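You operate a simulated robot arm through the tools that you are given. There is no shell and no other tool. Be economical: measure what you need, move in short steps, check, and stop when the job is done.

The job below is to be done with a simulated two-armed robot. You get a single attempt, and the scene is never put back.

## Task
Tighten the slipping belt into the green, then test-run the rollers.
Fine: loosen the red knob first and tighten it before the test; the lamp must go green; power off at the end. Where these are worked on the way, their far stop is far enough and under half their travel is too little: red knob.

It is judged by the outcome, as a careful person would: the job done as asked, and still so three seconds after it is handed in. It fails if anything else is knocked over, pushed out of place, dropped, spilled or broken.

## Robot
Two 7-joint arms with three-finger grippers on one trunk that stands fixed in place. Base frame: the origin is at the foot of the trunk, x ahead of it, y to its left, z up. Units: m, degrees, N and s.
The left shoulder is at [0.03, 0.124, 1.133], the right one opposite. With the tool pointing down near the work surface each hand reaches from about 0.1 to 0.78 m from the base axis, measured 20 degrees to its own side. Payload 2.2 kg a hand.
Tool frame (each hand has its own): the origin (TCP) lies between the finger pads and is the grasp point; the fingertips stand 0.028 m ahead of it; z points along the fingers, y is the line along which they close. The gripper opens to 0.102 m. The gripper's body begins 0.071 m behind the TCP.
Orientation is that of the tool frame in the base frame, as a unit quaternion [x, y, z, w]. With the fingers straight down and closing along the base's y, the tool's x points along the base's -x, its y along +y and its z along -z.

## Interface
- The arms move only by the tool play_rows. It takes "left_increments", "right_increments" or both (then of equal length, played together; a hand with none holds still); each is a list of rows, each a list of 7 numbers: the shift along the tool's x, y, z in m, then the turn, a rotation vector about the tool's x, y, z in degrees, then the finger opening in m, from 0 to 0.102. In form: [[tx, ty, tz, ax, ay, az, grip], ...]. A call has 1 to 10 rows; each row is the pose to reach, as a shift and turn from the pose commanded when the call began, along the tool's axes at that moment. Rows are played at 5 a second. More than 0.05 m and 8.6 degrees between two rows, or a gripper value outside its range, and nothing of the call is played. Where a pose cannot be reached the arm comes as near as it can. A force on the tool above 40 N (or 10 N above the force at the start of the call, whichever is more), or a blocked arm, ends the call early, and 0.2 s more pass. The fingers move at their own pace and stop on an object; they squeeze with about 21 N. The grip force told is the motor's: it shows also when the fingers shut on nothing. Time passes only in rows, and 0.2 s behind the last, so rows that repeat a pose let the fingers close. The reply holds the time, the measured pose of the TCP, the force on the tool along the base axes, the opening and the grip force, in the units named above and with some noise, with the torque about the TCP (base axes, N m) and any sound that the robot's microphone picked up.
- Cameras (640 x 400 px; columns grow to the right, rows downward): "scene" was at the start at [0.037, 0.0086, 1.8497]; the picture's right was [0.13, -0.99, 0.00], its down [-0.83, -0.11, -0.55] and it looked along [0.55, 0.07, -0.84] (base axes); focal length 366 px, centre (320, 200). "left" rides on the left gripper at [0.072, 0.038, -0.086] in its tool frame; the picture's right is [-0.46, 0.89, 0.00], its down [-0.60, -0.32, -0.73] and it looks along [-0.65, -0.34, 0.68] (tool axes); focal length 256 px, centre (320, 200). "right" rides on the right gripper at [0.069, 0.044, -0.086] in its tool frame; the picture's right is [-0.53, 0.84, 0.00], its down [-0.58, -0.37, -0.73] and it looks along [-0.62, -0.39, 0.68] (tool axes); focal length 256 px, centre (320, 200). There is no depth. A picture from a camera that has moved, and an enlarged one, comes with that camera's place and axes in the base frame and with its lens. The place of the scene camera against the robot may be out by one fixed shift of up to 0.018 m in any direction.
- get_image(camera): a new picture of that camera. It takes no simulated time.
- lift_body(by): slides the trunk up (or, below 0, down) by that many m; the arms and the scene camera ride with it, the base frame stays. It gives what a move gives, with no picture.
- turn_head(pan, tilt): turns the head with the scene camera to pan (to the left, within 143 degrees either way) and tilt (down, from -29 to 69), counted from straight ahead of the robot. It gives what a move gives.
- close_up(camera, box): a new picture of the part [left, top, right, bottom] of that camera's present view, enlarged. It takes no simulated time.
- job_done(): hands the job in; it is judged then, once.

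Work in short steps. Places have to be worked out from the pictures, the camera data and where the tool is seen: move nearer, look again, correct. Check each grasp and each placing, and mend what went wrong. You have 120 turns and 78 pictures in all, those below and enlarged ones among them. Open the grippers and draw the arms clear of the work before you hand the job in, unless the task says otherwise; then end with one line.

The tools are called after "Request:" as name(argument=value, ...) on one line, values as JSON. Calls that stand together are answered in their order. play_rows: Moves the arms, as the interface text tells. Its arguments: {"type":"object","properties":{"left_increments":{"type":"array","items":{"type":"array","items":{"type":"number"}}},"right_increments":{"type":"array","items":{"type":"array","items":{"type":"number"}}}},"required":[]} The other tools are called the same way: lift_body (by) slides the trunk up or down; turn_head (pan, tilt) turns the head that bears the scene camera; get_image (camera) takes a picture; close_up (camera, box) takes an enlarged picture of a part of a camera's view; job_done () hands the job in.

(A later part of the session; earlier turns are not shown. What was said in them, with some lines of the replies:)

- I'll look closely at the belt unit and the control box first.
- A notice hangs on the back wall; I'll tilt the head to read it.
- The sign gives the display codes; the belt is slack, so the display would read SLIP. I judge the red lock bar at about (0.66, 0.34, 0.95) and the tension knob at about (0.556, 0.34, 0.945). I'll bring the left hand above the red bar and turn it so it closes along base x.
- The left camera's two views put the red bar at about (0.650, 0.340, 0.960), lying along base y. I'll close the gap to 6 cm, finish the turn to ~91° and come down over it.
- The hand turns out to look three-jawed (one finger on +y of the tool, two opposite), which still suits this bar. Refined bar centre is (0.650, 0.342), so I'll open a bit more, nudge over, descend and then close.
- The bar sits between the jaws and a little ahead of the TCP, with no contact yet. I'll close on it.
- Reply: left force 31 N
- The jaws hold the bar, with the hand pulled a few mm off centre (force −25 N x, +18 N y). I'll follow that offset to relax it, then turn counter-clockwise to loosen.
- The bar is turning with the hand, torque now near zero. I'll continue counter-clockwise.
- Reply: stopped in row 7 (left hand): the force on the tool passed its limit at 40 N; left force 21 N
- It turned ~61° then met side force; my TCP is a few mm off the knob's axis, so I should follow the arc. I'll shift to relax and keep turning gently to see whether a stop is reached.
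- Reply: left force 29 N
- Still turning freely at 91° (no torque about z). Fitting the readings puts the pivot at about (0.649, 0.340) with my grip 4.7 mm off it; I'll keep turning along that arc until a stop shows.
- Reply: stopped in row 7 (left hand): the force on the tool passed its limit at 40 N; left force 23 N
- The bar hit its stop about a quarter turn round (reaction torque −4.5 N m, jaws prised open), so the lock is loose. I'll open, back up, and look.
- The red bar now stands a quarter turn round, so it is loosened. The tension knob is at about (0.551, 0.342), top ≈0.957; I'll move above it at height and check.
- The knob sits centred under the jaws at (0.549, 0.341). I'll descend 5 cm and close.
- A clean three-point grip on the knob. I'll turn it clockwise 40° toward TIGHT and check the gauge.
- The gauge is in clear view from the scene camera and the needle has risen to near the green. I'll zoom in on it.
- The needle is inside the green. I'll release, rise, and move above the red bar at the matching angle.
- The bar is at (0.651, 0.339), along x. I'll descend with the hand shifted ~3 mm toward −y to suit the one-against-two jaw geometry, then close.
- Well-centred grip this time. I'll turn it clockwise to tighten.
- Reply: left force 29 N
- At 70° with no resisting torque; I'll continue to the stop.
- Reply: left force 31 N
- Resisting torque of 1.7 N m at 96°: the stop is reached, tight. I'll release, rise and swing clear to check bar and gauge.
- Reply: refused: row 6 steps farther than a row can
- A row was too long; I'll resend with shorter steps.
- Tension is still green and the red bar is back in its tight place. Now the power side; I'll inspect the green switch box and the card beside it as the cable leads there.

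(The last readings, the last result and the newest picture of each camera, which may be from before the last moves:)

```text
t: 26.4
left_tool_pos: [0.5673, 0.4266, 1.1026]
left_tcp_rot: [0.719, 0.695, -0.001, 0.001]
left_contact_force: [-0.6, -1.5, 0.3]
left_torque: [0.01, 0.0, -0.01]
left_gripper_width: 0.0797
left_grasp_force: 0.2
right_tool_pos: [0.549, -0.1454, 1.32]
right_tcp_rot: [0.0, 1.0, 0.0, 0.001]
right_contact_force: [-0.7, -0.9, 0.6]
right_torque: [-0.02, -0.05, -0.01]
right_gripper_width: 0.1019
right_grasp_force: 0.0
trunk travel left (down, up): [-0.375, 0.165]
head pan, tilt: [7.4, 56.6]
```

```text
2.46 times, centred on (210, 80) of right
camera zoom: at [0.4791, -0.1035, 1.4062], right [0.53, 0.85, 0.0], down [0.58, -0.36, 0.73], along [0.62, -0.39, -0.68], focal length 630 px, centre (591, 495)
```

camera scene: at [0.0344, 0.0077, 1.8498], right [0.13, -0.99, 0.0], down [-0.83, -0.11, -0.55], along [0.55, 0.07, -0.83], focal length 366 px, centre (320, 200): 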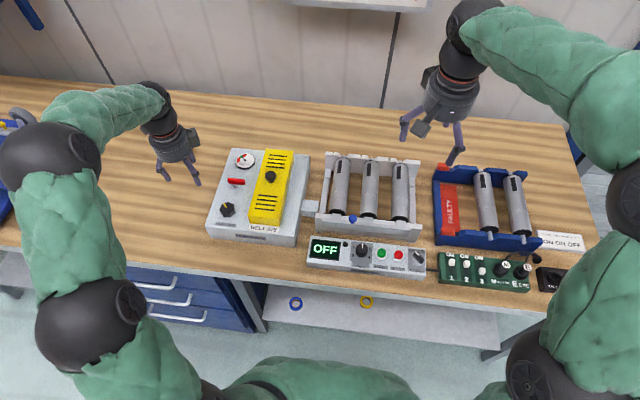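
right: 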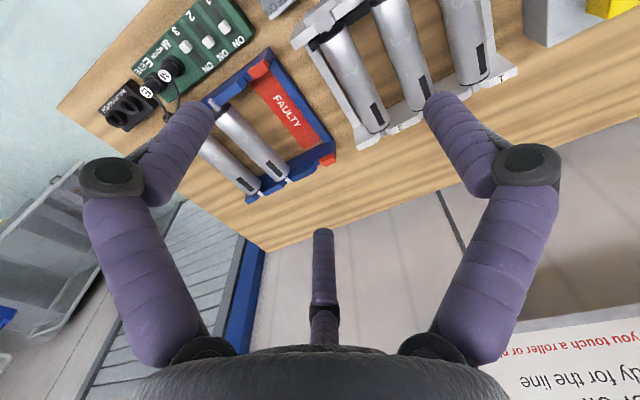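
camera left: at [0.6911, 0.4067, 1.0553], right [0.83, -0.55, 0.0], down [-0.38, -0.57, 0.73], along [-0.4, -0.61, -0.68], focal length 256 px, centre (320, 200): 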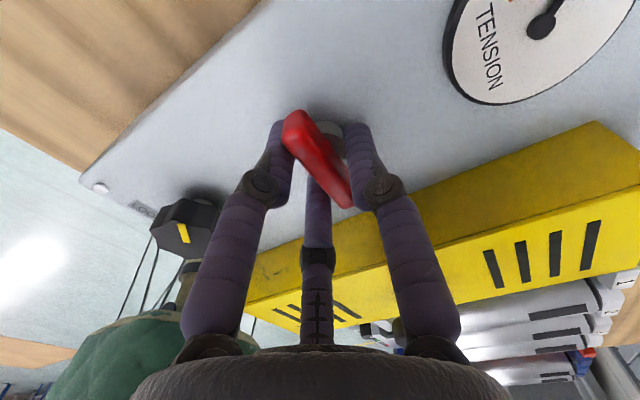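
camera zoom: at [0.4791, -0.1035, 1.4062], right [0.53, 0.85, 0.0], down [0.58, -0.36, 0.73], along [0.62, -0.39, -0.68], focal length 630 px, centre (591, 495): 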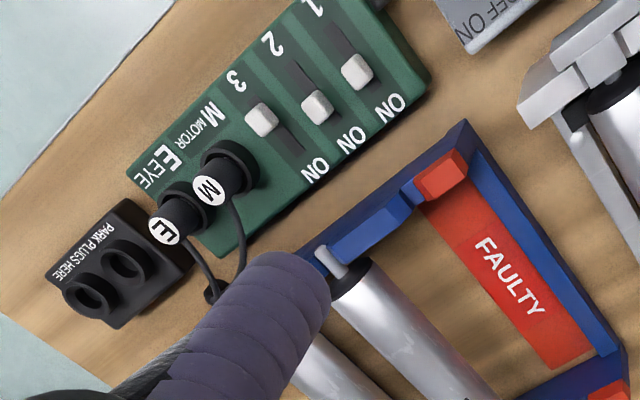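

Board switches (ON ON OFF) and plugs match the card, so they stay untouched. I place the POWER lever at about (0.487, −0.203, 0.92) and START at (0.494, −0.104, 0.91); I'll bring the right hand over POWER and look.

Request:
play_rows(right_increments=[[0.012, -0.012, 0.04, 0, 0, 0, 0.07], [0.024, -0.024, 0.08, 0, 0, 0, 0.07], [0.036, -0.036, 0.12, 0, 0, 0, 0.07], [0.048, -0.048, 0.16, 0, 0, 0, 0.07], [0.06, -0.056, 0.2, 0, 0, 0, 0.07], [0.062, -0.058, 0.24, 0, 0, 0, 0.07]])

Request:
get_image(camera="right")

Request:
close_up(camera="scene", box=[300, 180, 460, 290])

```text
t: 27.8
left_tool_pos: [0.5689, 0.4275, 1.1008]
left_tcp_rot: [0.719, 0.695, -0.001, -0.001]
left_contact_force: [0.8, 0.1, 0.3]
left_torque: [0.0, 0.0, -0.02]
left_gripper_width: 0.0798
left_grasp_force: 0.1
right_tool_pos: [0.4865, -0.2072, 1.0786]
right_tcp_rot: [-0.001, 1.0, 0.0, 0.0]
right_contact_force: [-0.2, -0.2, 0.3]
right_torque: [-0.02, 0.01, 0.01]
right_gripper_width: 0.0698
right_grasp_force: 0.0
trunk travel left (down, up): [-0.375, 0.165]
head pan, tilt: [7.4, 56.6]
```

```text
42 pictures are left
camera right: at [0.4167, -0.164, 1.1662], right [0.53, 0.85, 0.0], down [0.58, -0.36, 0.73], along [0.62, -0.39, -0.68], focal length 256 px, centre (320, 200)
```

right: 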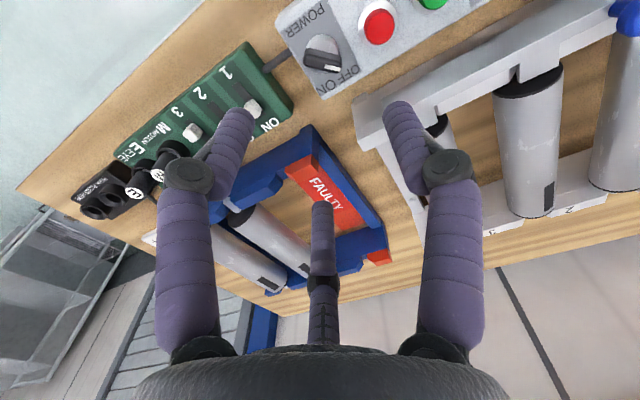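

```text
3.64 times, centred on (380, 235) of scene
camera zoom: at [0.0382, 0.0082, 1.8497], right [0.13, -0.99, 0.0], down [-0.83, -0.11, -0.55], along [0.55, 0.07, -0.84], focal length 1329 px, centre (102, 73)
```

zoom: 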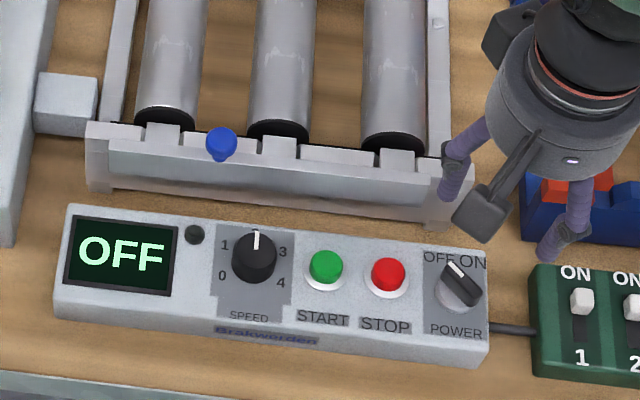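

POWER lever is at (0.484, −0.204), its bar pointing at OFF about 41° left of straight ahead. I'll turn the right hand −41° to straddle it and come lower.

Request:
play_rows(right_increments=[[0.001, 0.001, 0.015, 0, 0, -8.2, 0.06], [0.002, 0.002, 0.03, 0, 0, -16.4, 0.06], [0.002, 0.003, 0.045, 0, 0, -24.6, 0.06], [0.002, 0.003, 0.06, 0, 0, -32.8, 0.06], [0.002, 0.003, 0.075, 0, 0, -41, 0.06]])

Request:
get_image(camera="right")

Request:
close_up(camera="scene", box=[370, 190, 470, 290])

```text
t: 29.0
left_tool_pos: [0.5699, 0.4251, 1.1012]
left_tcp_rot: [0.719, 0.695, -0.001, 0.0]
left_contact_force: [-0.8, 0.0, -0.6]
left_torque: [-0.01, 0.02, 0.0]
left_gripper_width: 0.08
left_grasp_force: 0.0
right_tool_pos: [0.4864, -0.1988, 1.0031]
right_tcp_rot: [-0.353, 0.936, 0.002, -0.001]
right_contact_force: [-0.2, -0.3, 0.9]
right_torque: [-0.03, -0.02, 0.04]
right_gripper_width: 0.0598
right_grasp_force: 0.1
trunk travel left (down, up): [-0.375, 0.165]
head pan, tilt: [7.4, 56.6]
```

```text
40 pictures are left
camera right: at [0.405, -0.2138, 1.0897], right [-0.16, 0.99, 0.0], down [0.67, 0.11, 0.73], along [0.72, 0.11, -0.68], focal length 256 px, centre (320, 200)
```

right: 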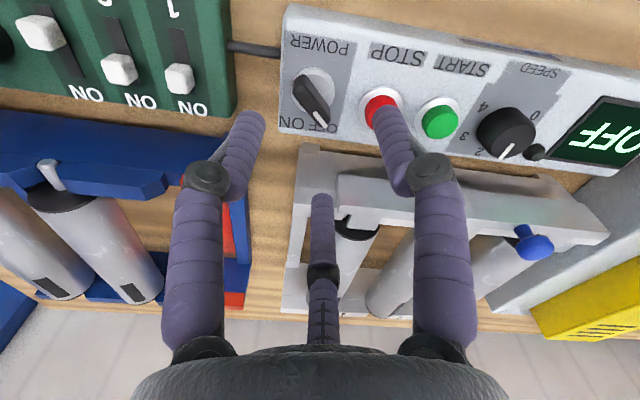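

```text
4.00 times, centred on (420, 240) of scene
camera zoom: at [0.0374, 0.0085, 1.8497], right [0.13, -0.99, 0.0], down [-0.83, -0.11, -0.55], along [0.55, 0.07, -0.84], focal length 1462 px, centre (-80, 40)
```

zoom: 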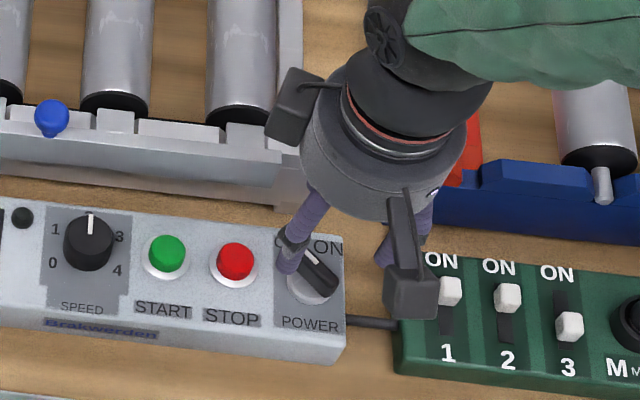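

Lever centre refined to (0.485, −0.206, ~0.925). I'll shift over it and descend to z 0.945, then check.

Request:
play_rows(right_increments=[[0.005, -0.0075, 0.02, 0, 0, 2, 0.06], [0.005, -0.0075, 0.04, 0, 0, 4, 0.06], [0.005, -0.0075, 0.058, 0, 0, 4, 0.06]])

Request:
get_image(camera="right")

Request:
close_up(camera="scene", box=[370, 190, 470, 290])

```text
t: 29.8
left_tool_pos: [0.5693, 0.4262, 1.1016]
left_tcp_rot: [0.719, 0.695, -0.001, 0.001]
left_contact_force: [0.0, -0.1, 0.0]
left_torque: [0.03, 0.05, 0.03]
left_gripper_width: 0.0802
left_grasp_force: 0.1
right_tool_pos: [0.4879, -0.2092, 0.9436]
right_tcp_rot: [-0.318, 0.948, 0.0, 0.0]
right_contact_force: [-0.4, -0.5, 0.3]
right_torque: [0.02, 0.03, 0.01]
right_gripper_width: 0.0596
right_grasp_force: 0.1
trunk travel left (down, up): [-0.375, 0.165]
head pan, tilt: [7.4, 56.6]
```

```text
38 pictures are left
camera right: at [0.407, -0.2182, 1.0311], right [-0.08, 1.0, 0.0], down [0.68, 0.06, 0.73], along [0.73, 0.06, -0.68], focal length 256 px, centre (320, 200)
```

right: 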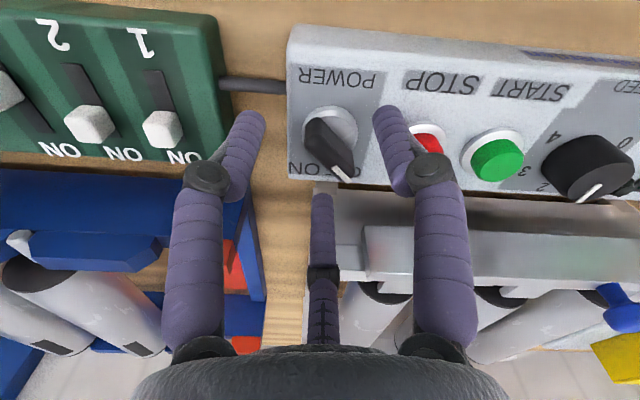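

```text
4.00 times, centred on (420, 240) of scene
camera zoom: at [0.0375, 0.008, 1.8497], right [0.13, -0.99, 0.0], down [-0.83, -0.11, -0.55], along [0.55, 0.07, -0.84], focal length 1462 px, centre (-80, 40)
```

zoom: 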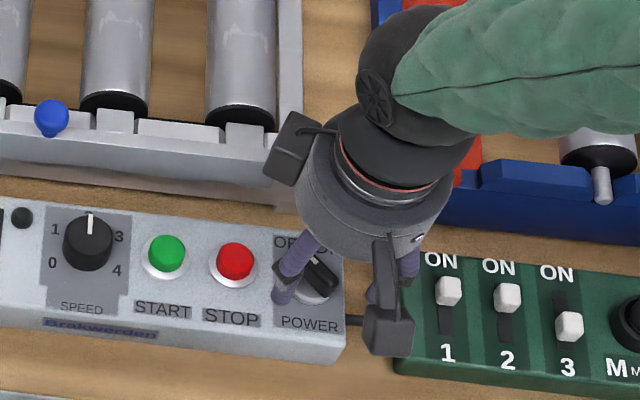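

The lever sits centred between the jaws. I'll close to 5 cm, lower 1 cm, then grip.

Request:
play_rows(right_increments=[[-0.001, 0, 0, 0, 0, 0, 0.05], [-0.001, 0, 0.006, 0, 0, 0, 0.05], [-0.001, 0, 0.011, 0, 0, 0, 0.05], [-0.001, 0, 0.011, 0, 0, 0, 0.02], [-0.001, 0, 0.011, 0, 0, 0, 0.0], [-0.001, 0, 0.011, 0, 0, 0, 0.0]])

Request:
get_image(camera="right")

```text
t: 31.2
left_tool_pos: [0.5675, 0.4286, 1.1014]
left_tcp_rot: [0.719, 0.695, -0.002, 0.001]
left_contact_force: [-0.3, 0.1, -0.2]
left_torque: [0.01, 0.03, -0.04]
left_gripper_width: 0.0802
left_grasp_force: 0.0
right_tool_pos: [0.487, -0.2081, 0.9334]
right_tcp_rot: [-0.318, 0.948, 0.001, -0.002]
right_contact_force: [-6.2, 16.0, -0.5]
right_torque: [0.9, -0.27, 0.09]
right_gripper_width: 0.0301
right_grasp_force: 45.7
trunk travel left (down, up): [-0.375, 0.165]
head pan, tilt: [7.4, 56.6]
```

```text
36 pictures are left
camera right: at [0.4054, -0.215, 1.0209], right [-0.09, 1.0, 0.0], down [0.68, 0.06, 0.73], along [0.73, 0.06, -0.68], focal length 256 px, centre (320, 200)
```

right: 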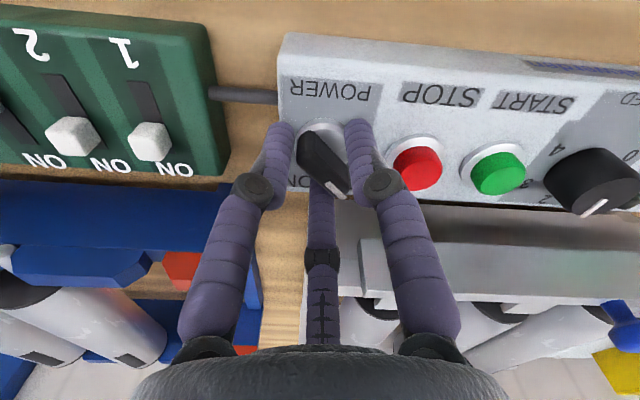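

Firm grip on the lever. I'll turn it clockwise toward ON.

Request:
play_rows(right_increments=[[0, 0.0012, 0, 0, 0, 7, 0], [0, 0.0012, 0, 0, 0, 14, 0], [0, 0.0012, 0, 0, 0, 21, 0], [0, 0.0012, 0, 0, 0, 28, 0], [0, 0.0012, 0, 0, 0, 35, 0], [0, 0.0012, 0, 0, 0, 42, 0], [0, 0.0012, 0, 0, 0, 49, 0], [0, 0.0012, 0, 0, 0, 56, 0]])

Request:
get_image(camera="right")

Request:
close_up(camera="scene", box=[300, 180, 460, 290])

```text
t: 33.0
left_tool_pos: [0.5694, 0.4279, 1.1003]
left_tcp_rot: [0.719, 0.695, -0.001, 0.001]
left_contact_force: [0.5, -1.0, 0.3]
left_torque: [0.02, -0.02, -0.01]
left_gripper_width: 0.0798
left_grasp_force: 0.0
right_tool_pos: [0.4862, -0.2057, 0.9347]
right_tcp_rot: [0.164, 0.986, -0.001, -0.002]
right_contact_force: [-11.3, 23.4, -12.9]
right_torque: [0.79, 0.16, 0.09]
right_gripper_width: 0.0301
right_grasp_force: 45.5
trunk travel left (down, up): [-0.375, 0.165]
head pan, tilt: [7.4, 56.6]
```

```text
35 pictures are left
camera right: at [0.4344, -0.1427, 1.0211], right [0.78, 0.63, 0.0], down [0.43, -0.53, 0.73], along [0.46, -0.57, -0.68], focal length 256 px, centre (320, 200)
```

right: 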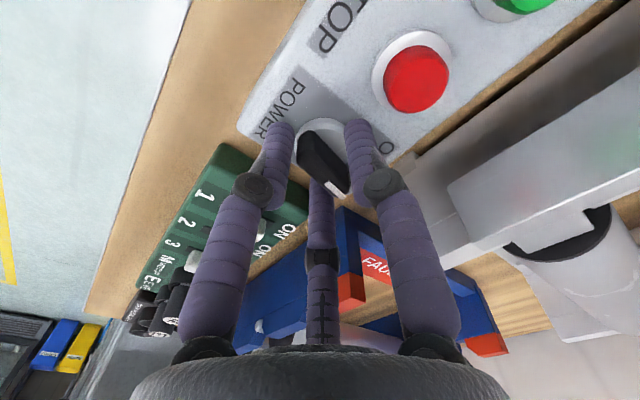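

```text
3.64 times, centred on (380, 235) of scene
camera zoom: at [0.0365, 0.0116, 1.8496], right [0.13, -0.99, 0.0], down [-0.83, -0.11, -0.55], along [0.55, 0.07, -0.83], focal length 1329 px, centre (102, 73)
```

zoom: 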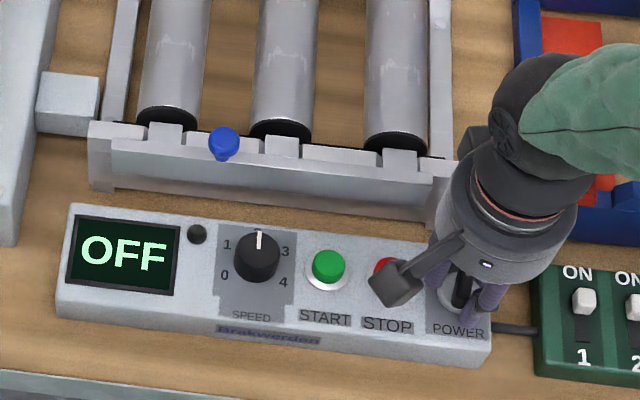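

Turned 56° without a stop and still OFF; continuing until it clicks or stops.

Request:
play_rows(right_increments=[[0.0016, 0.0016, 0, 0, 0, 6, 0], [0.002, 0.0016, 0, 0, 0, 12, 0], [0.002, 0.0016, 0, 0, 0, 18, 0], [0.002, 0.0016, 0, 0, 0, 24, 0], [0.002, 0.0016, 0, 0, 0, 30, 0]])

Request:
close_up(camera="scene", box=[300, 180, 460, 290])

```text
t: 34.2
left_tool_pos: [0.5668, 0.4239, 1.1027]
left_tcp_rot: [0.719, 0.695, 0.001, 0.001]
left_contact_force: [-0.4, -0.3, 0.1]
left_torque: [0.0, -0.03, -0.02]
left_gripper_width: 0.0798
left_grasp_force: 0.0
right_tool_pos: [0.4864, -0.2078, 0.9367]
right_tcp_rot: [0.415, 0.91, 0.0, 0.001]
right_contact_force: [-17.5, -29.6, 18.5]
right_torque: [-0.5, 0.06, 1.8]
right_gripper_width: 0.0189
right_grasp_force: 44.4
trunk travel left (down, up): [-0.375, 0.165]
head pan, tilt: [7.4, 56.6]
```

```text
3.64 times, centred on (380, 235) of scene
camera zoom: at [0.0325, 0.0042, 1.85], right [0.13, -0.99, 0.0], down [-0.83, -0.11, -0.55], along [0.55, 0.07, -0.83], focal length 1329 px, centre (102, 73)
```

zoom: 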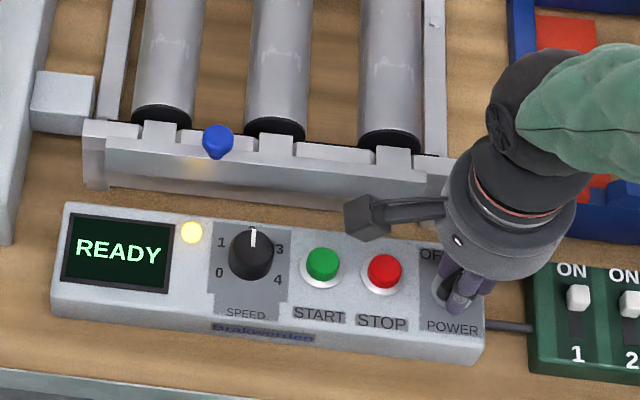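

Display shows READY with a yellow lamp. I'll release the lever, rise and go above START with closed fingers.

Request:
play_rows(right_increments=[[0, 0, 0, 0, 0, -2, 0.05], [0, 0, 0, 0, 0, -2, 0.055], [0, 0, -0.03, 0, 0, -2, 0.055], [0, 0, -0.07, 0, 0, -2, 0.055]])

Request:
get_image(camera="right")

Request:
close_up(camera="scene", box=[300, 180, 460, 290])

```text
t: 35.2
left_tool_pos: [0.5677, 0.4264, 1.1026]
left_tcp_rot: [0.719, 0.695, 0.0, 0.0]
left_contact_force: [-0.6, 0.2, -0.2]
left_torque: [0.02, -0.02, 0.01]
left_gripper_width: 0.0799
left_grasp_force: 0.0
right_tool_pos: [0.4868, -0.2049, 1.0066]
right_tcp_rot: [0.397, 0.918, 0.001, -0.001]
right_contact_force: [-0.4, -0.3, -0.1]
right_torque: [-0.01, 0.0, 0.04]
right_gripper_width: 0.055
right_grasp_force: 0.1
trunk travel left (down, up): [-0.375, 0.165]
head pan, tilt: [7.4, 56.6]
```

```text
32 pictures are left
camera right: at [0.4706, -0.1254, 1.0938], right [0.98, 0.19, 0.0], down [0.13, -0.67, 0.73], along [0.14, -0.72, -0.68], focal length 256 px, centre (320, 200)
```

right: 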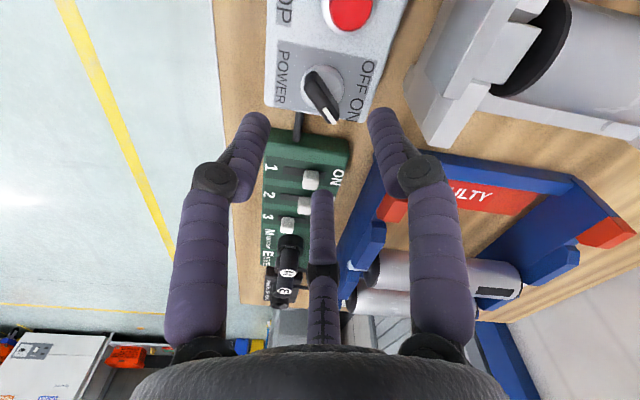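

```text
3.64 times, centred on (380, 235) of scene
camera zoom: at [0.0356, 0.0086, 1.8498], right [0.13, -0.99, 0.0], down [-0.83, -0.11, -0.55], along [0.55, 0.07, -0.83], focal length 1329 px, centre (102, 73)
```

zoom: 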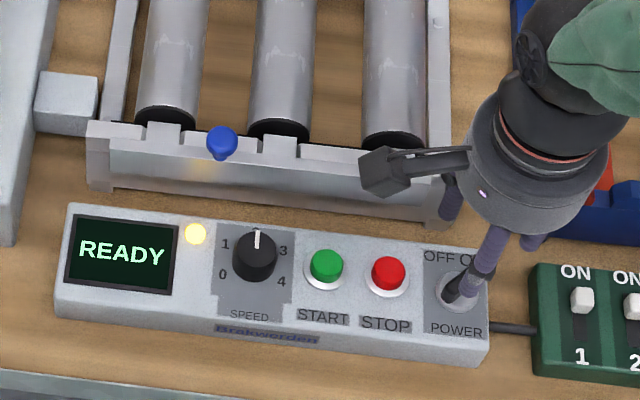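

Lever stands at ON. START is at (0.490, −0.108, ~0.913); I'll move over it with closed fingers.

Request:
play_rows(right_increments=[[0, 0, -0.02, 0, 0, -8, 0.0], [0.015, 0.015, -0.02, 0, 0, -16, 0.0], [0.035, 0.035, -0.02, 0, 0, -24, 0.0], [0.052, 0.052, -0.02, 0, 0, -32, 0.0], [0.0685, 0.0687, -0.01, 0, 0, -40, 0.0], [0.0685, 0.0687, 0.02, 0, 0, -46.8, 0.0]])

Request:
get_image(camera="right")

Request:
close_up(camera="scene", box=[300, 180, 460, 290])

```text
t: 36.6
left_tool_pos: [0.5685, 0.4267, 1.1019]
left_tcp_rot: [0.719, 0.695, -0.001, 0.0]
left_contact_force: [0.4, -0.3, -0.1]
left_torque: [0.03, 0.04, 0.01]
left_gripper_width: 0.0801
left_grasp_force: 0.0
right_tool_pos: [0.4899, -0.1075, 0.9853]
right_tcp_rot: [0.0, 1.0, 0.002, -0.001]
right_contact_force: [0.5, -0.6, -0.6]
right_torque: [0.0, 0.03, 0.0]
right_gripper_width: 0.0023
right_grasp_force: 21.3
trunk travel left (down, up): [-0.375, 0.165]
head pan, tilt: [7.4, 56.6]
```

```text
30 pictures are left
camera right: at [0.4203, -0.0653, 1.0724], right [0.53, 0.85, 0.0], down [0.58, -0.36, 0.73], along [0.62, -0.39, -0.68], focal length 256 px, centre (320, 200)
```

right: 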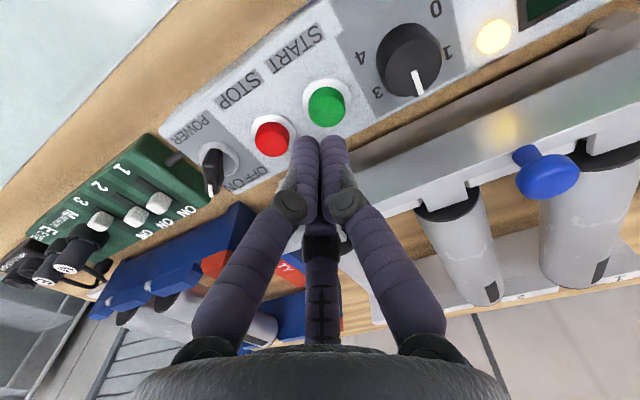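

```text
3.64 times, centred on (380, 235) of scene
camera zoom: at [0.0378, 0.0077, 1.8497], right [0.13, -0.99, 0.0], down [-0.83, -0.11, -0.55], along [0.55, 0.07, -0.84], focal length 1329 px, centre (102, 73)
```

zoom: 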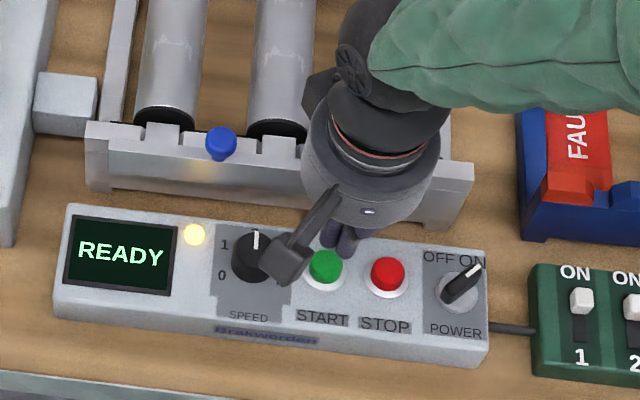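

The fingertips are directly above START. I'll press down gently and lift off.

Request:
play_rows(right_increments=[[0, 0.002, 0.02, 0, 0, 0, 0.0], [0, 0.002, 0.036, 0, 0, 0, 0.0], [0, 0.002, 0.041, 0, 0, 0, 0.0], [0, 0.002, 0.045, 0, 0, 0, 0.0], [0, 0.002, 0.049, 0, 0, 0, 0.0]])

Request:
close_up(camera="scene", box=[300, 180, 460, 290])

```text
t: 37.8
left_tool_pos: [0.5687, 0.4273, 1.1015]
left_tcp_rot: [0.719, 0.695, -0.002, 0.002]
left_contact_force: [0.2, -0.5, -0.5]
left_torque: [0.01, 0.01, 0.0]
left_gripper_width: 0.0803
left_grasp_force: 0.2
right_tool_pos: [0.4913, -0.1062, 0.9354]
right_tcp_rot: [0.0, 1.0, 0.0, 0.001]
right_contact_force: [-1.1, -0.8, 6.2]
right_torque: [0.01, -0.02, 0.06]
right_gripper_width: 0.0061
right_grasp_force: 31.5
trunk travel left (down, up): [-0.375, 0.165]
head pan, tilt: [7.4, 56.6]
heard: click
```

```text
3.64 times, centred on (380, 235) of scene
camera zoom: at [0.0364, 0.0087, 1.8498], right [0.13, -0.99, 0.0], down [-0.83, -0.11, -0.55], along [0.55, 0.07, -0.83], focal length 1329 px, centre (102, 73)
```

zoom: 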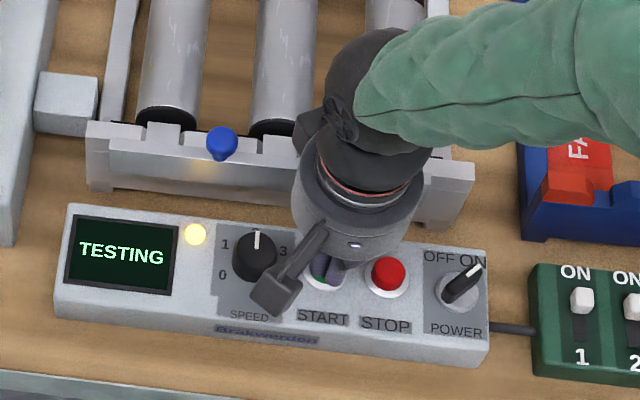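

START clicked and the display says TESTING. I'll lift off and wait.

Request:
play_rows(right_increments=[[0, 0, -0.02, 0, 0, 0, 0], [0, 0, -0.06, 0, 0, 0, 0], [0, 0, -0.08, 0, 0, 0, 0], [0, 0, -0.08, 0, 0, 0, 0], [0, 0, -0.08, 0, 0, 0, 0], [0, 0, -0.08, 0, 0, 0, 0], [0, 0, -0.08, 0, 0, 0, 0], [0, 0, -0.08, 0, 0, 0, 0], [0, 0, -0.08, 0, 0, 0, 0], [0, 0, -0.08, 0, 0, 0, 0]])

Request:
close_up(camera="scene", box=[300, 180, 460, 290])

```text
t: 40.0
left_tool_pos: [0.568, 0.4273, 1.1005]
left_tcp_rot: [0.719, 0.695, -0.002, 0.001]
left_contact_force: [0.7, 0.2, 0.4]
left_torque: [-0.04, 0.01, -0.05]
left_gripper_width: 0.0799
left_grasp_force: 0.0
right_tool_pos: [0.4913, -0.1058, 1.0164]
right_tcp_rot: [0.0, 1.0, 0.0, -0.001]
right_contact_force: [0.1, 0.1, 0.6]
right_torque: [0.01, -0.01, 0.03]
right_gripper_width: 0.002
right_grasp_force: 31.1
trunk travel left (down, up): [-0.375, 0.165]
head pan, tilt: [7.4, 56.6]
```

```text
3.64 times, centred on (380, 235) of scene
camera zoom: at [0.037, 0.0086, 1.8497], right [0.13, -0.99, 0.0], down [-0.83, -0.11, -0.55], along [0.55, 0.07, -0.83], focal length 1329 px, centre (102, 73)
```

zoom: 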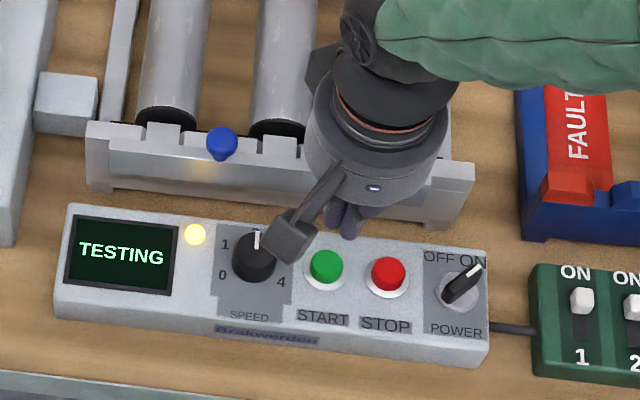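

Still TESTING. While it runs I'll move the right hand back above POWER, turned to match the lever's ON angle.

Request:
play_rows(right_increments=[[0, -0.01, 0, 0, 0, 0, 0.0], [0.002, -0.03, 0, 0, 0, 8, 0.02], [0.004, -0.055, 0, 0, 0, 16, 0.04], [0.0056, -0.08, 0, 0, 0, 24, 0.05], [0.0056, -0.1038, 0, 0, 0, 32, 0.055], [0.0056, -0.1038, 0, 0, 0, 39, 0.055], [0.0056, -0.1038, 0, 0, 0, 39, 0.055], [0.0056, -0.1038, 0, 0, 0, 39, 0.055], [0.0056, -0.1038, 0, 0, 0, 39, 0.055], [0.0056, -0.1038, 0, 0, 0, 39, 0.055]])

Request:
close_up(camera="scene", box=[300, 180, 460, 290])

Request:
get_image(camera="right")

```text
t: 42.2
left_tool_pos: [0.5682, 0.4267, 1.1019]
left_tcp_rot: [0.718, 0.696, -0.001, 0.001]
left_contact_force: [-0.2, -0.1, 0.1]
left_torque: [0.02, -0.01, 0.01]
left_gripper_width: 0.0802
left_grasp_force: 0.0
right_tool_pos: [0.4856, -0.2087, 1.0142]
right_tcp_rot: [0.335, 0.942, 0.0, -0.001]
right_contact_force: [-0.1, 0.4, 0.3]
right_torque: [-0.01, 0.02, -0.02]
right_gripper_width: 0.0552
right_grasp_force: 0.1
trunk travel left (down, up): [-0.375, 0.165]
head pan, tilt: [7.4, 56.6]
```

```text
3.64 times, centred on (380, 235) of scene
camera zoom: at [0.037, 0.0085, 1.8497], right [0.13, -0.99, 0.0], down [-0.83, -0.11, -0.55], along [0.55, 0.07, -0.83], focal length 1329 px, centre (102, 73)
```

zoom: 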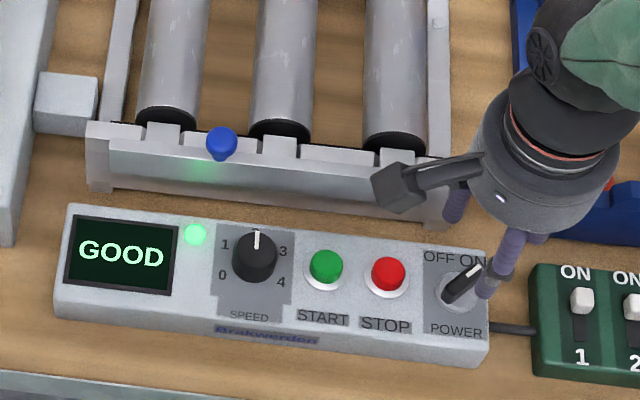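

```text
25 pictures are left
camera right: at [0.4582, -0.1327, 1.1011], right [0.95, 0.32, 0.0], down [0.22, -0.65, 0.73], along [0.23, -0.69, -0.68], focal length 256 px, centre (320, 200)
```

right: 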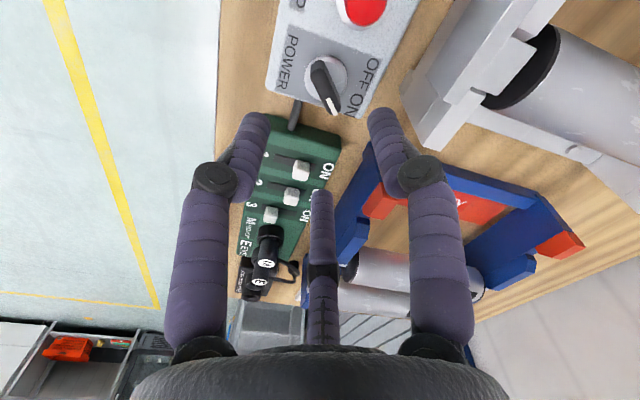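

GOOD with a green lamp: the test passed. Now power off: lever is at about (0.486, −0.205) at azimuth −49°; I'll turn 8° more, narrow the jaws to 4.8 cm and descend.

Request:
play_rows(right_increments=[[0.0016, 0.0005, 0.02, 0, 0, 5, 0.048], [0.0016, 0.0005, 0.045, 0, 0, 8, 0.048], [0.0016, 0.0005, 0.065, 0, 0, 8, 0.048]])

Request:
get_image(camera="right")

```text
t: 43.0
left_tool_pos: [0.5701, 0.4268, 1.1012]
left_tcp_rot: [0.719, 0.695, -0.002, 0.001]
left_contact_force: [-0.2, 0.3, 0.1]
left_torque: [0.0, 0.03, -0.01]
left_gripper_width: 0.0798
left_grasp_force: 0.1
right_tool_pos: [0.4845, -0.2094, 0.9504]
right_tcp_rot: [0.399, 0.917, 0.0, 0.0]
right_contact_force: [-0.2, -0.7, -0.7]
right_torque: [0.0, 0.03, 0.0]
right_gripper_width: 0.0482
right_grasp_force: 0.1
trunk travel left (down, up): [-0.375, 0.165]
head pan, tilt: [7.4, 56.6]
```

```text
24 pictures are left
camera right: at [0.4692, -0.1297, 1.0366], right [0.98, 0.18, 0.0], down [0.13, -0.67, 0.73], along [0.13, -0.72, -0.68], focal length 256 px, centre (320, 200)
```

right: 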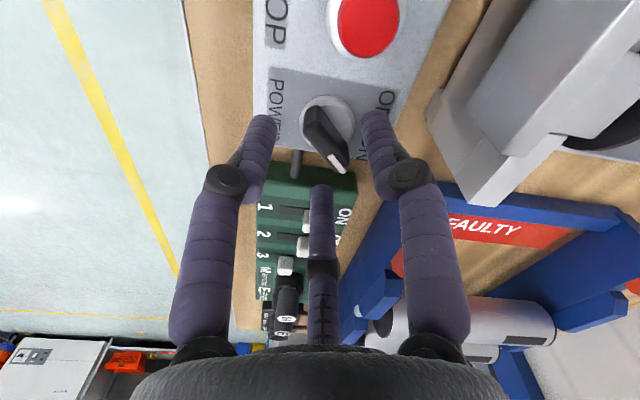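

Lever centre is at (0.4855, −0.204); I'll shift ~3 mm, lower the rest and grip.

Request:
play_rows(right_increments=[[0.0025, 0.0013, 0, 0, 0, 0, 0.048], [0.0025, 0.0013, 0.009, 0, 0, 0, 0.048], [0.0025, 0.0013, 0.018, 0, 0, 0, 0.048], [0.0025, 0.0013, 0.018, 0, 0, 0, 0.02], [0.0025, 0.0013, 0.018, 0, 0, 0, 0.0], [0.0025, 0.0013, 0.018, 0, 0, 0, 0.0]])

Request:
get_image(camera="right")

```text
t: 44.4
left_tool_pos: [0.5717, 0.429, 1.0998]
left_tcp_rot: [0.719, 0.695, -0.002, 0.001]
left_contact_force: [0.7, 0.2, -0.6]
left_torque: [0.01, -0.01, -0.02]
left_gripper_width: 0.0802
left_grasp_force: 0.0
right_tool_pos: [0.4865, -0.2054, 0.9345]
right_tcp_rot: [0.398, 0.917, 0.001, 0.004]
right_contact_force: [22.5, 32.6, 4.7]
right_torque: [1.1, -0.47, 0.46]
right_gripper_width: 0.03
right_grasp_force: 45.3
trunk travel left (down, up): [-0.375, 0.165]
head pan, tilt: [7.4, 56.6]
```

```text
23 pictures are left
camera right: at [0.4701, -0.1258, 1.0205], right [0.98, 0.18, 0.01], down [0.12, -0.67, 0.73], along [0.14, -0.72, -0.68], focal length 256 px, centre (320, 200)
```

right: 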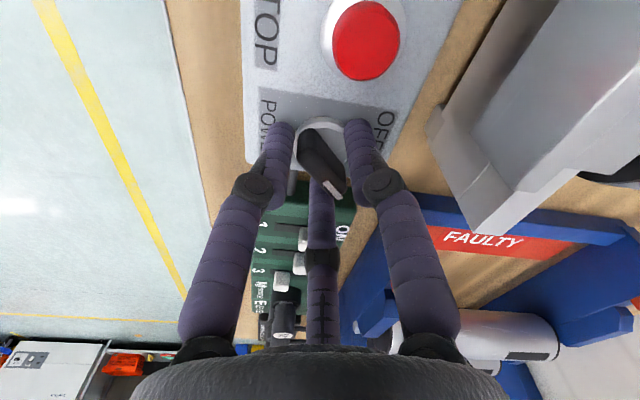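

Gripped (3.0 cm, as before), pulled ~4 mm along +y of the tool. I'll follow that and turn counter-clockwise to OFF.

Request:
play_rows(right_increments=[[0.0005, 0.0035, 0, 0, 0, -4, 0], [0.0005, 0.0035, 0, 0, 0, -11, 0], [0.0005, 0.0035, 0, 0, 0, -18, 0], [0.0005, 0.0035, 0, 0, 0, -25, 0], [0.0005, 0.0035, 0, 0, 0, -32, 0], [0.0005, 0.0035, 0, 0, 0, -39, 0], [0.0005, 0.003, 0, 0, 0, -46, 0], [0.0005, 0.003, 0, 0, 0, -53, 0]])

```text
t: 46.2
left_tool_pos: [0.5708, 0.4253, 1.1012]
left_tcp_rot: [0.719, 0.695, -0.002, 0.0]
left_contact_force: [0.2, 0.2, -0.7]
left_torque: [0.03, 0.0, 0.0]
left_gripper_width: 0.0796
left_grasp_force: 0.1
right_tool_pos: [0.4874, -0.2059, 0.9331]
right_tcp_rot: [-0.052, 0.999, 0.0, 0.002]
right_contact_force: [18.3, -10.6, 20.8]
right_torque: [-0.05, 0.13, -0.08]
right_gripper_width: 0.0299
right_grasp_force: 45.7
trunk travel left (down, up): [-0.375, 0.165]
head pan, tilt: [7.4, 56.6]
```

At −6°, turning freely. Continuing to the OFF stop.

Request:
play_rows(right_increments=[[-0.002, -0.001, 0, 0, 0, -6, 0], [-0.002, -0.001, 0, 0, 0, -12, 0], [-0.002, -0.001, 0, 0, 0, -18, 0], [-0.002, -0.001, 0, 0, 0, -24, 0], [-0.002, -0.001, 0, 0, 0, -30, 0], [-0.002, -0.001, 0, 0, 0, -34, 0]])

Request:
close_up(camera="scene", box=[300, 180, 460, 290])

```text
t: 47.6
left_tool_pos: [0.5686, 0.4256, 1.1018]
left_tcp_rot: [0.719, 0.695, -0.001, 0.0]
left_contact_force: [0.2, 0.4, -0.3]
left_torque: [0.02, -0.01, 0.0]
left_gripper_width: 0.08
left_grasp_force: 0.1
right_tool_pos: [0.4882, -0.2054, 0.9329]
right_tcp_rot: [-0.342, 0.94, -0.001, 0.002]
right_contact_force: [9.2, -14.1, 25.3]
right_torque: [0.64, -0.7, 0.02]
right_gripper_width: 0.0298
right_grasp_force: 44.7
trunk travel left (down, up): [-0.375, 0.165]
head pan, tilt: [7.4, 56.6]
```

```text
3.64 times, centred on (380, 235) of scene
camera zoom: at [0.0362, 0.0072, 1.8498], right [0.13, -0.99, 0.0], down [-0.83, -0.11, -0.55], along [0.55, 0.07, -0.83], focal length 1329 px, centre (102, 73)
```

zoom: 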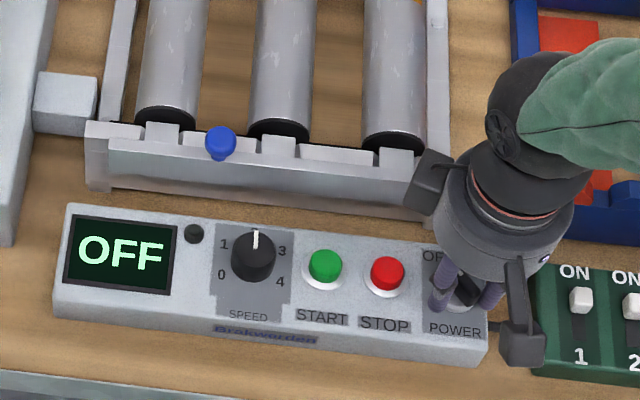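

Display reads OFF. I'll nudge a few degrees more to be sure it rests at its stop, then release and rise.

Request:
play_rows(right_increments=[[0, 0, 0, 0, 0, -5, 0], [0, 0, 0, 0, 0, -5, 0], [0, 0, 0, 0, 0, -3, 0.048], [0, 0, 0, 0, 0, -3, 0.05], [0, 0, -0.03, 0, 0, -3, 0.05], [0, 0, -0.08, 0, 0, -3, 0.05], [0, 0, -0.12, 0, 0, -3, 0.08], [-0.02, -0.03, -0.15, 0, 0, -3, 0.08]])

Request:
get_image(camera="scene")

Request:
close_up(camera="scene", box=[200, 140, 460, 290])

Request:
close_up(camera="scene", box=[205, 140, 301, 200])

```text
t: 49.4
left_tool_pos: [0.5695, 0.4256, 1.1006]
left_tcp_rot: [0.719, 0.695, -0.001, 0.0]
left_contact_force: [0.0, -0.2, 0.4]
left_torque: [0.02, 0.03, -0.01]
left_gripper_width: 0.0802
left_grasp_force: 0.1
right_tool_pos: [0.5211, -0.2161, 1.0863]
right_tcp_rot: [-0.367, 0.93, 0.001, -0.001]
right_contact_force: [0.0, -0.4, -0.1]
right_torque: [-0.01, 0.07, 0.0]
right_gripper_width: 0.0797
right_grasp_force: 0.0
trunk travel left (down, up): [-0.375, 0.165]
head pan, tilt: [7.4, 56.6]
```

```text
21 pictures are left
camera scene: at [0.0393, 0.0083, 1.8496], right [0.13, -0.99, 0.0], down [-0.83, -0.11, -0.55], along [0.54, 0.07, -0.84], focal length 366 px, centre (320, 200)
```

scene: 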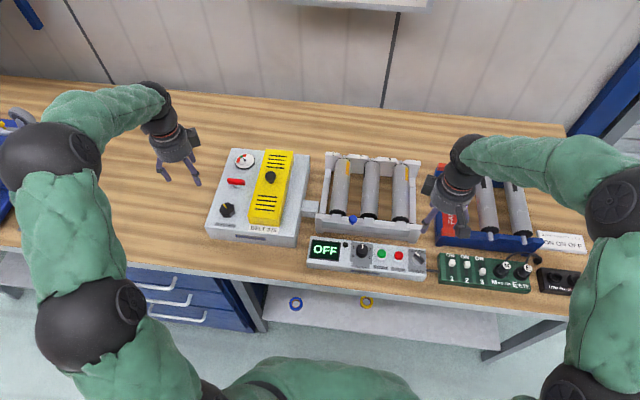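

```text
2.46 times, centred on (330, 215) of scene
camera zoom: at [0.0393, 0.0083, 1.8496], right [0.13, -0.99, 0.0], down [-0.83, -0.11, -0.55], along [0.54, 0.07, -0.84], focal length 900 px, centre (295, 163)
```

zoom: 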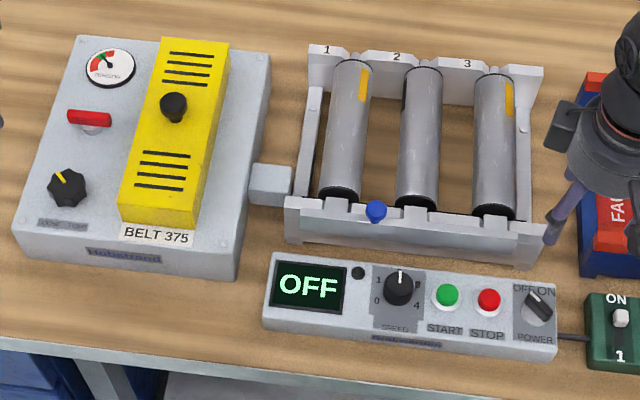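

```text
6.67 times, centred on (253, 170) of scene
camera zoom: at [0.0393, 0.0083, 1.8496], right [0.13, -0.99, 0.0], down [-0.83, -0.11, -0.55], along [0.54, 0.07, -0.84], focal length 2436 px, centre (767, 400)
```

zoom: 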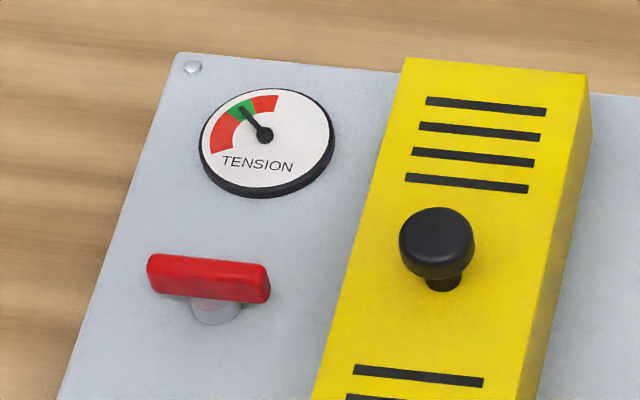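

Everything is in its place: needle green, red bar tight, power OFF. I'll lift the right hand farther clear.

Request:
play_rows(right_increments=[[0, 0, -0.04, 0, 0, 0, 0.1], [0, 0, -0.08, 0, 0, 0, 0.1], [0, 0, -0.12, 0, 0, 0, 0.1]], left_increments=[[0, 0, -0.03, 0, 0, 0, 0.1], [0, 0, -0.06, 0, 0, 0, 0.1], [0, 0, -0.08, 0, 0, 0, 0.1]])

Request:
job_done()

```text
t: 50.2
left_tool_pos: [0.5663, 0.4264, 1.1844]
left_tcp_rot: [0.719, 0.695, -0.002, 0.001]
left_contact_force: [-1.3, 0.2, -0.5]
left_torque: [-0.01, 0.0, 0.01]
left_gripper_width: 0.0999
left_grasp_force: 0.1
right_tool_pos: [0.517, -0.2141, 1.2081]
right_tcp_rot: [-0.367, 0.93, -0.001, 0.001]
right_contact_force: [0.0, -0.6, -0.1]
right_torque: [-0.03, -0.03, 0.0]
right_gripper_width: 0.0999
right_grasp_force: 0.0
trunk travel left (down, up): [-0.375, 0.165]
head pan, tilt: [7.4, 56.6]
```

```text
The job is handed in.
```

The job is done: I loosened the red knob, set the belt tension in the green and retightened the knob; the test run then read GOOD with a green lamp, and the power is off.
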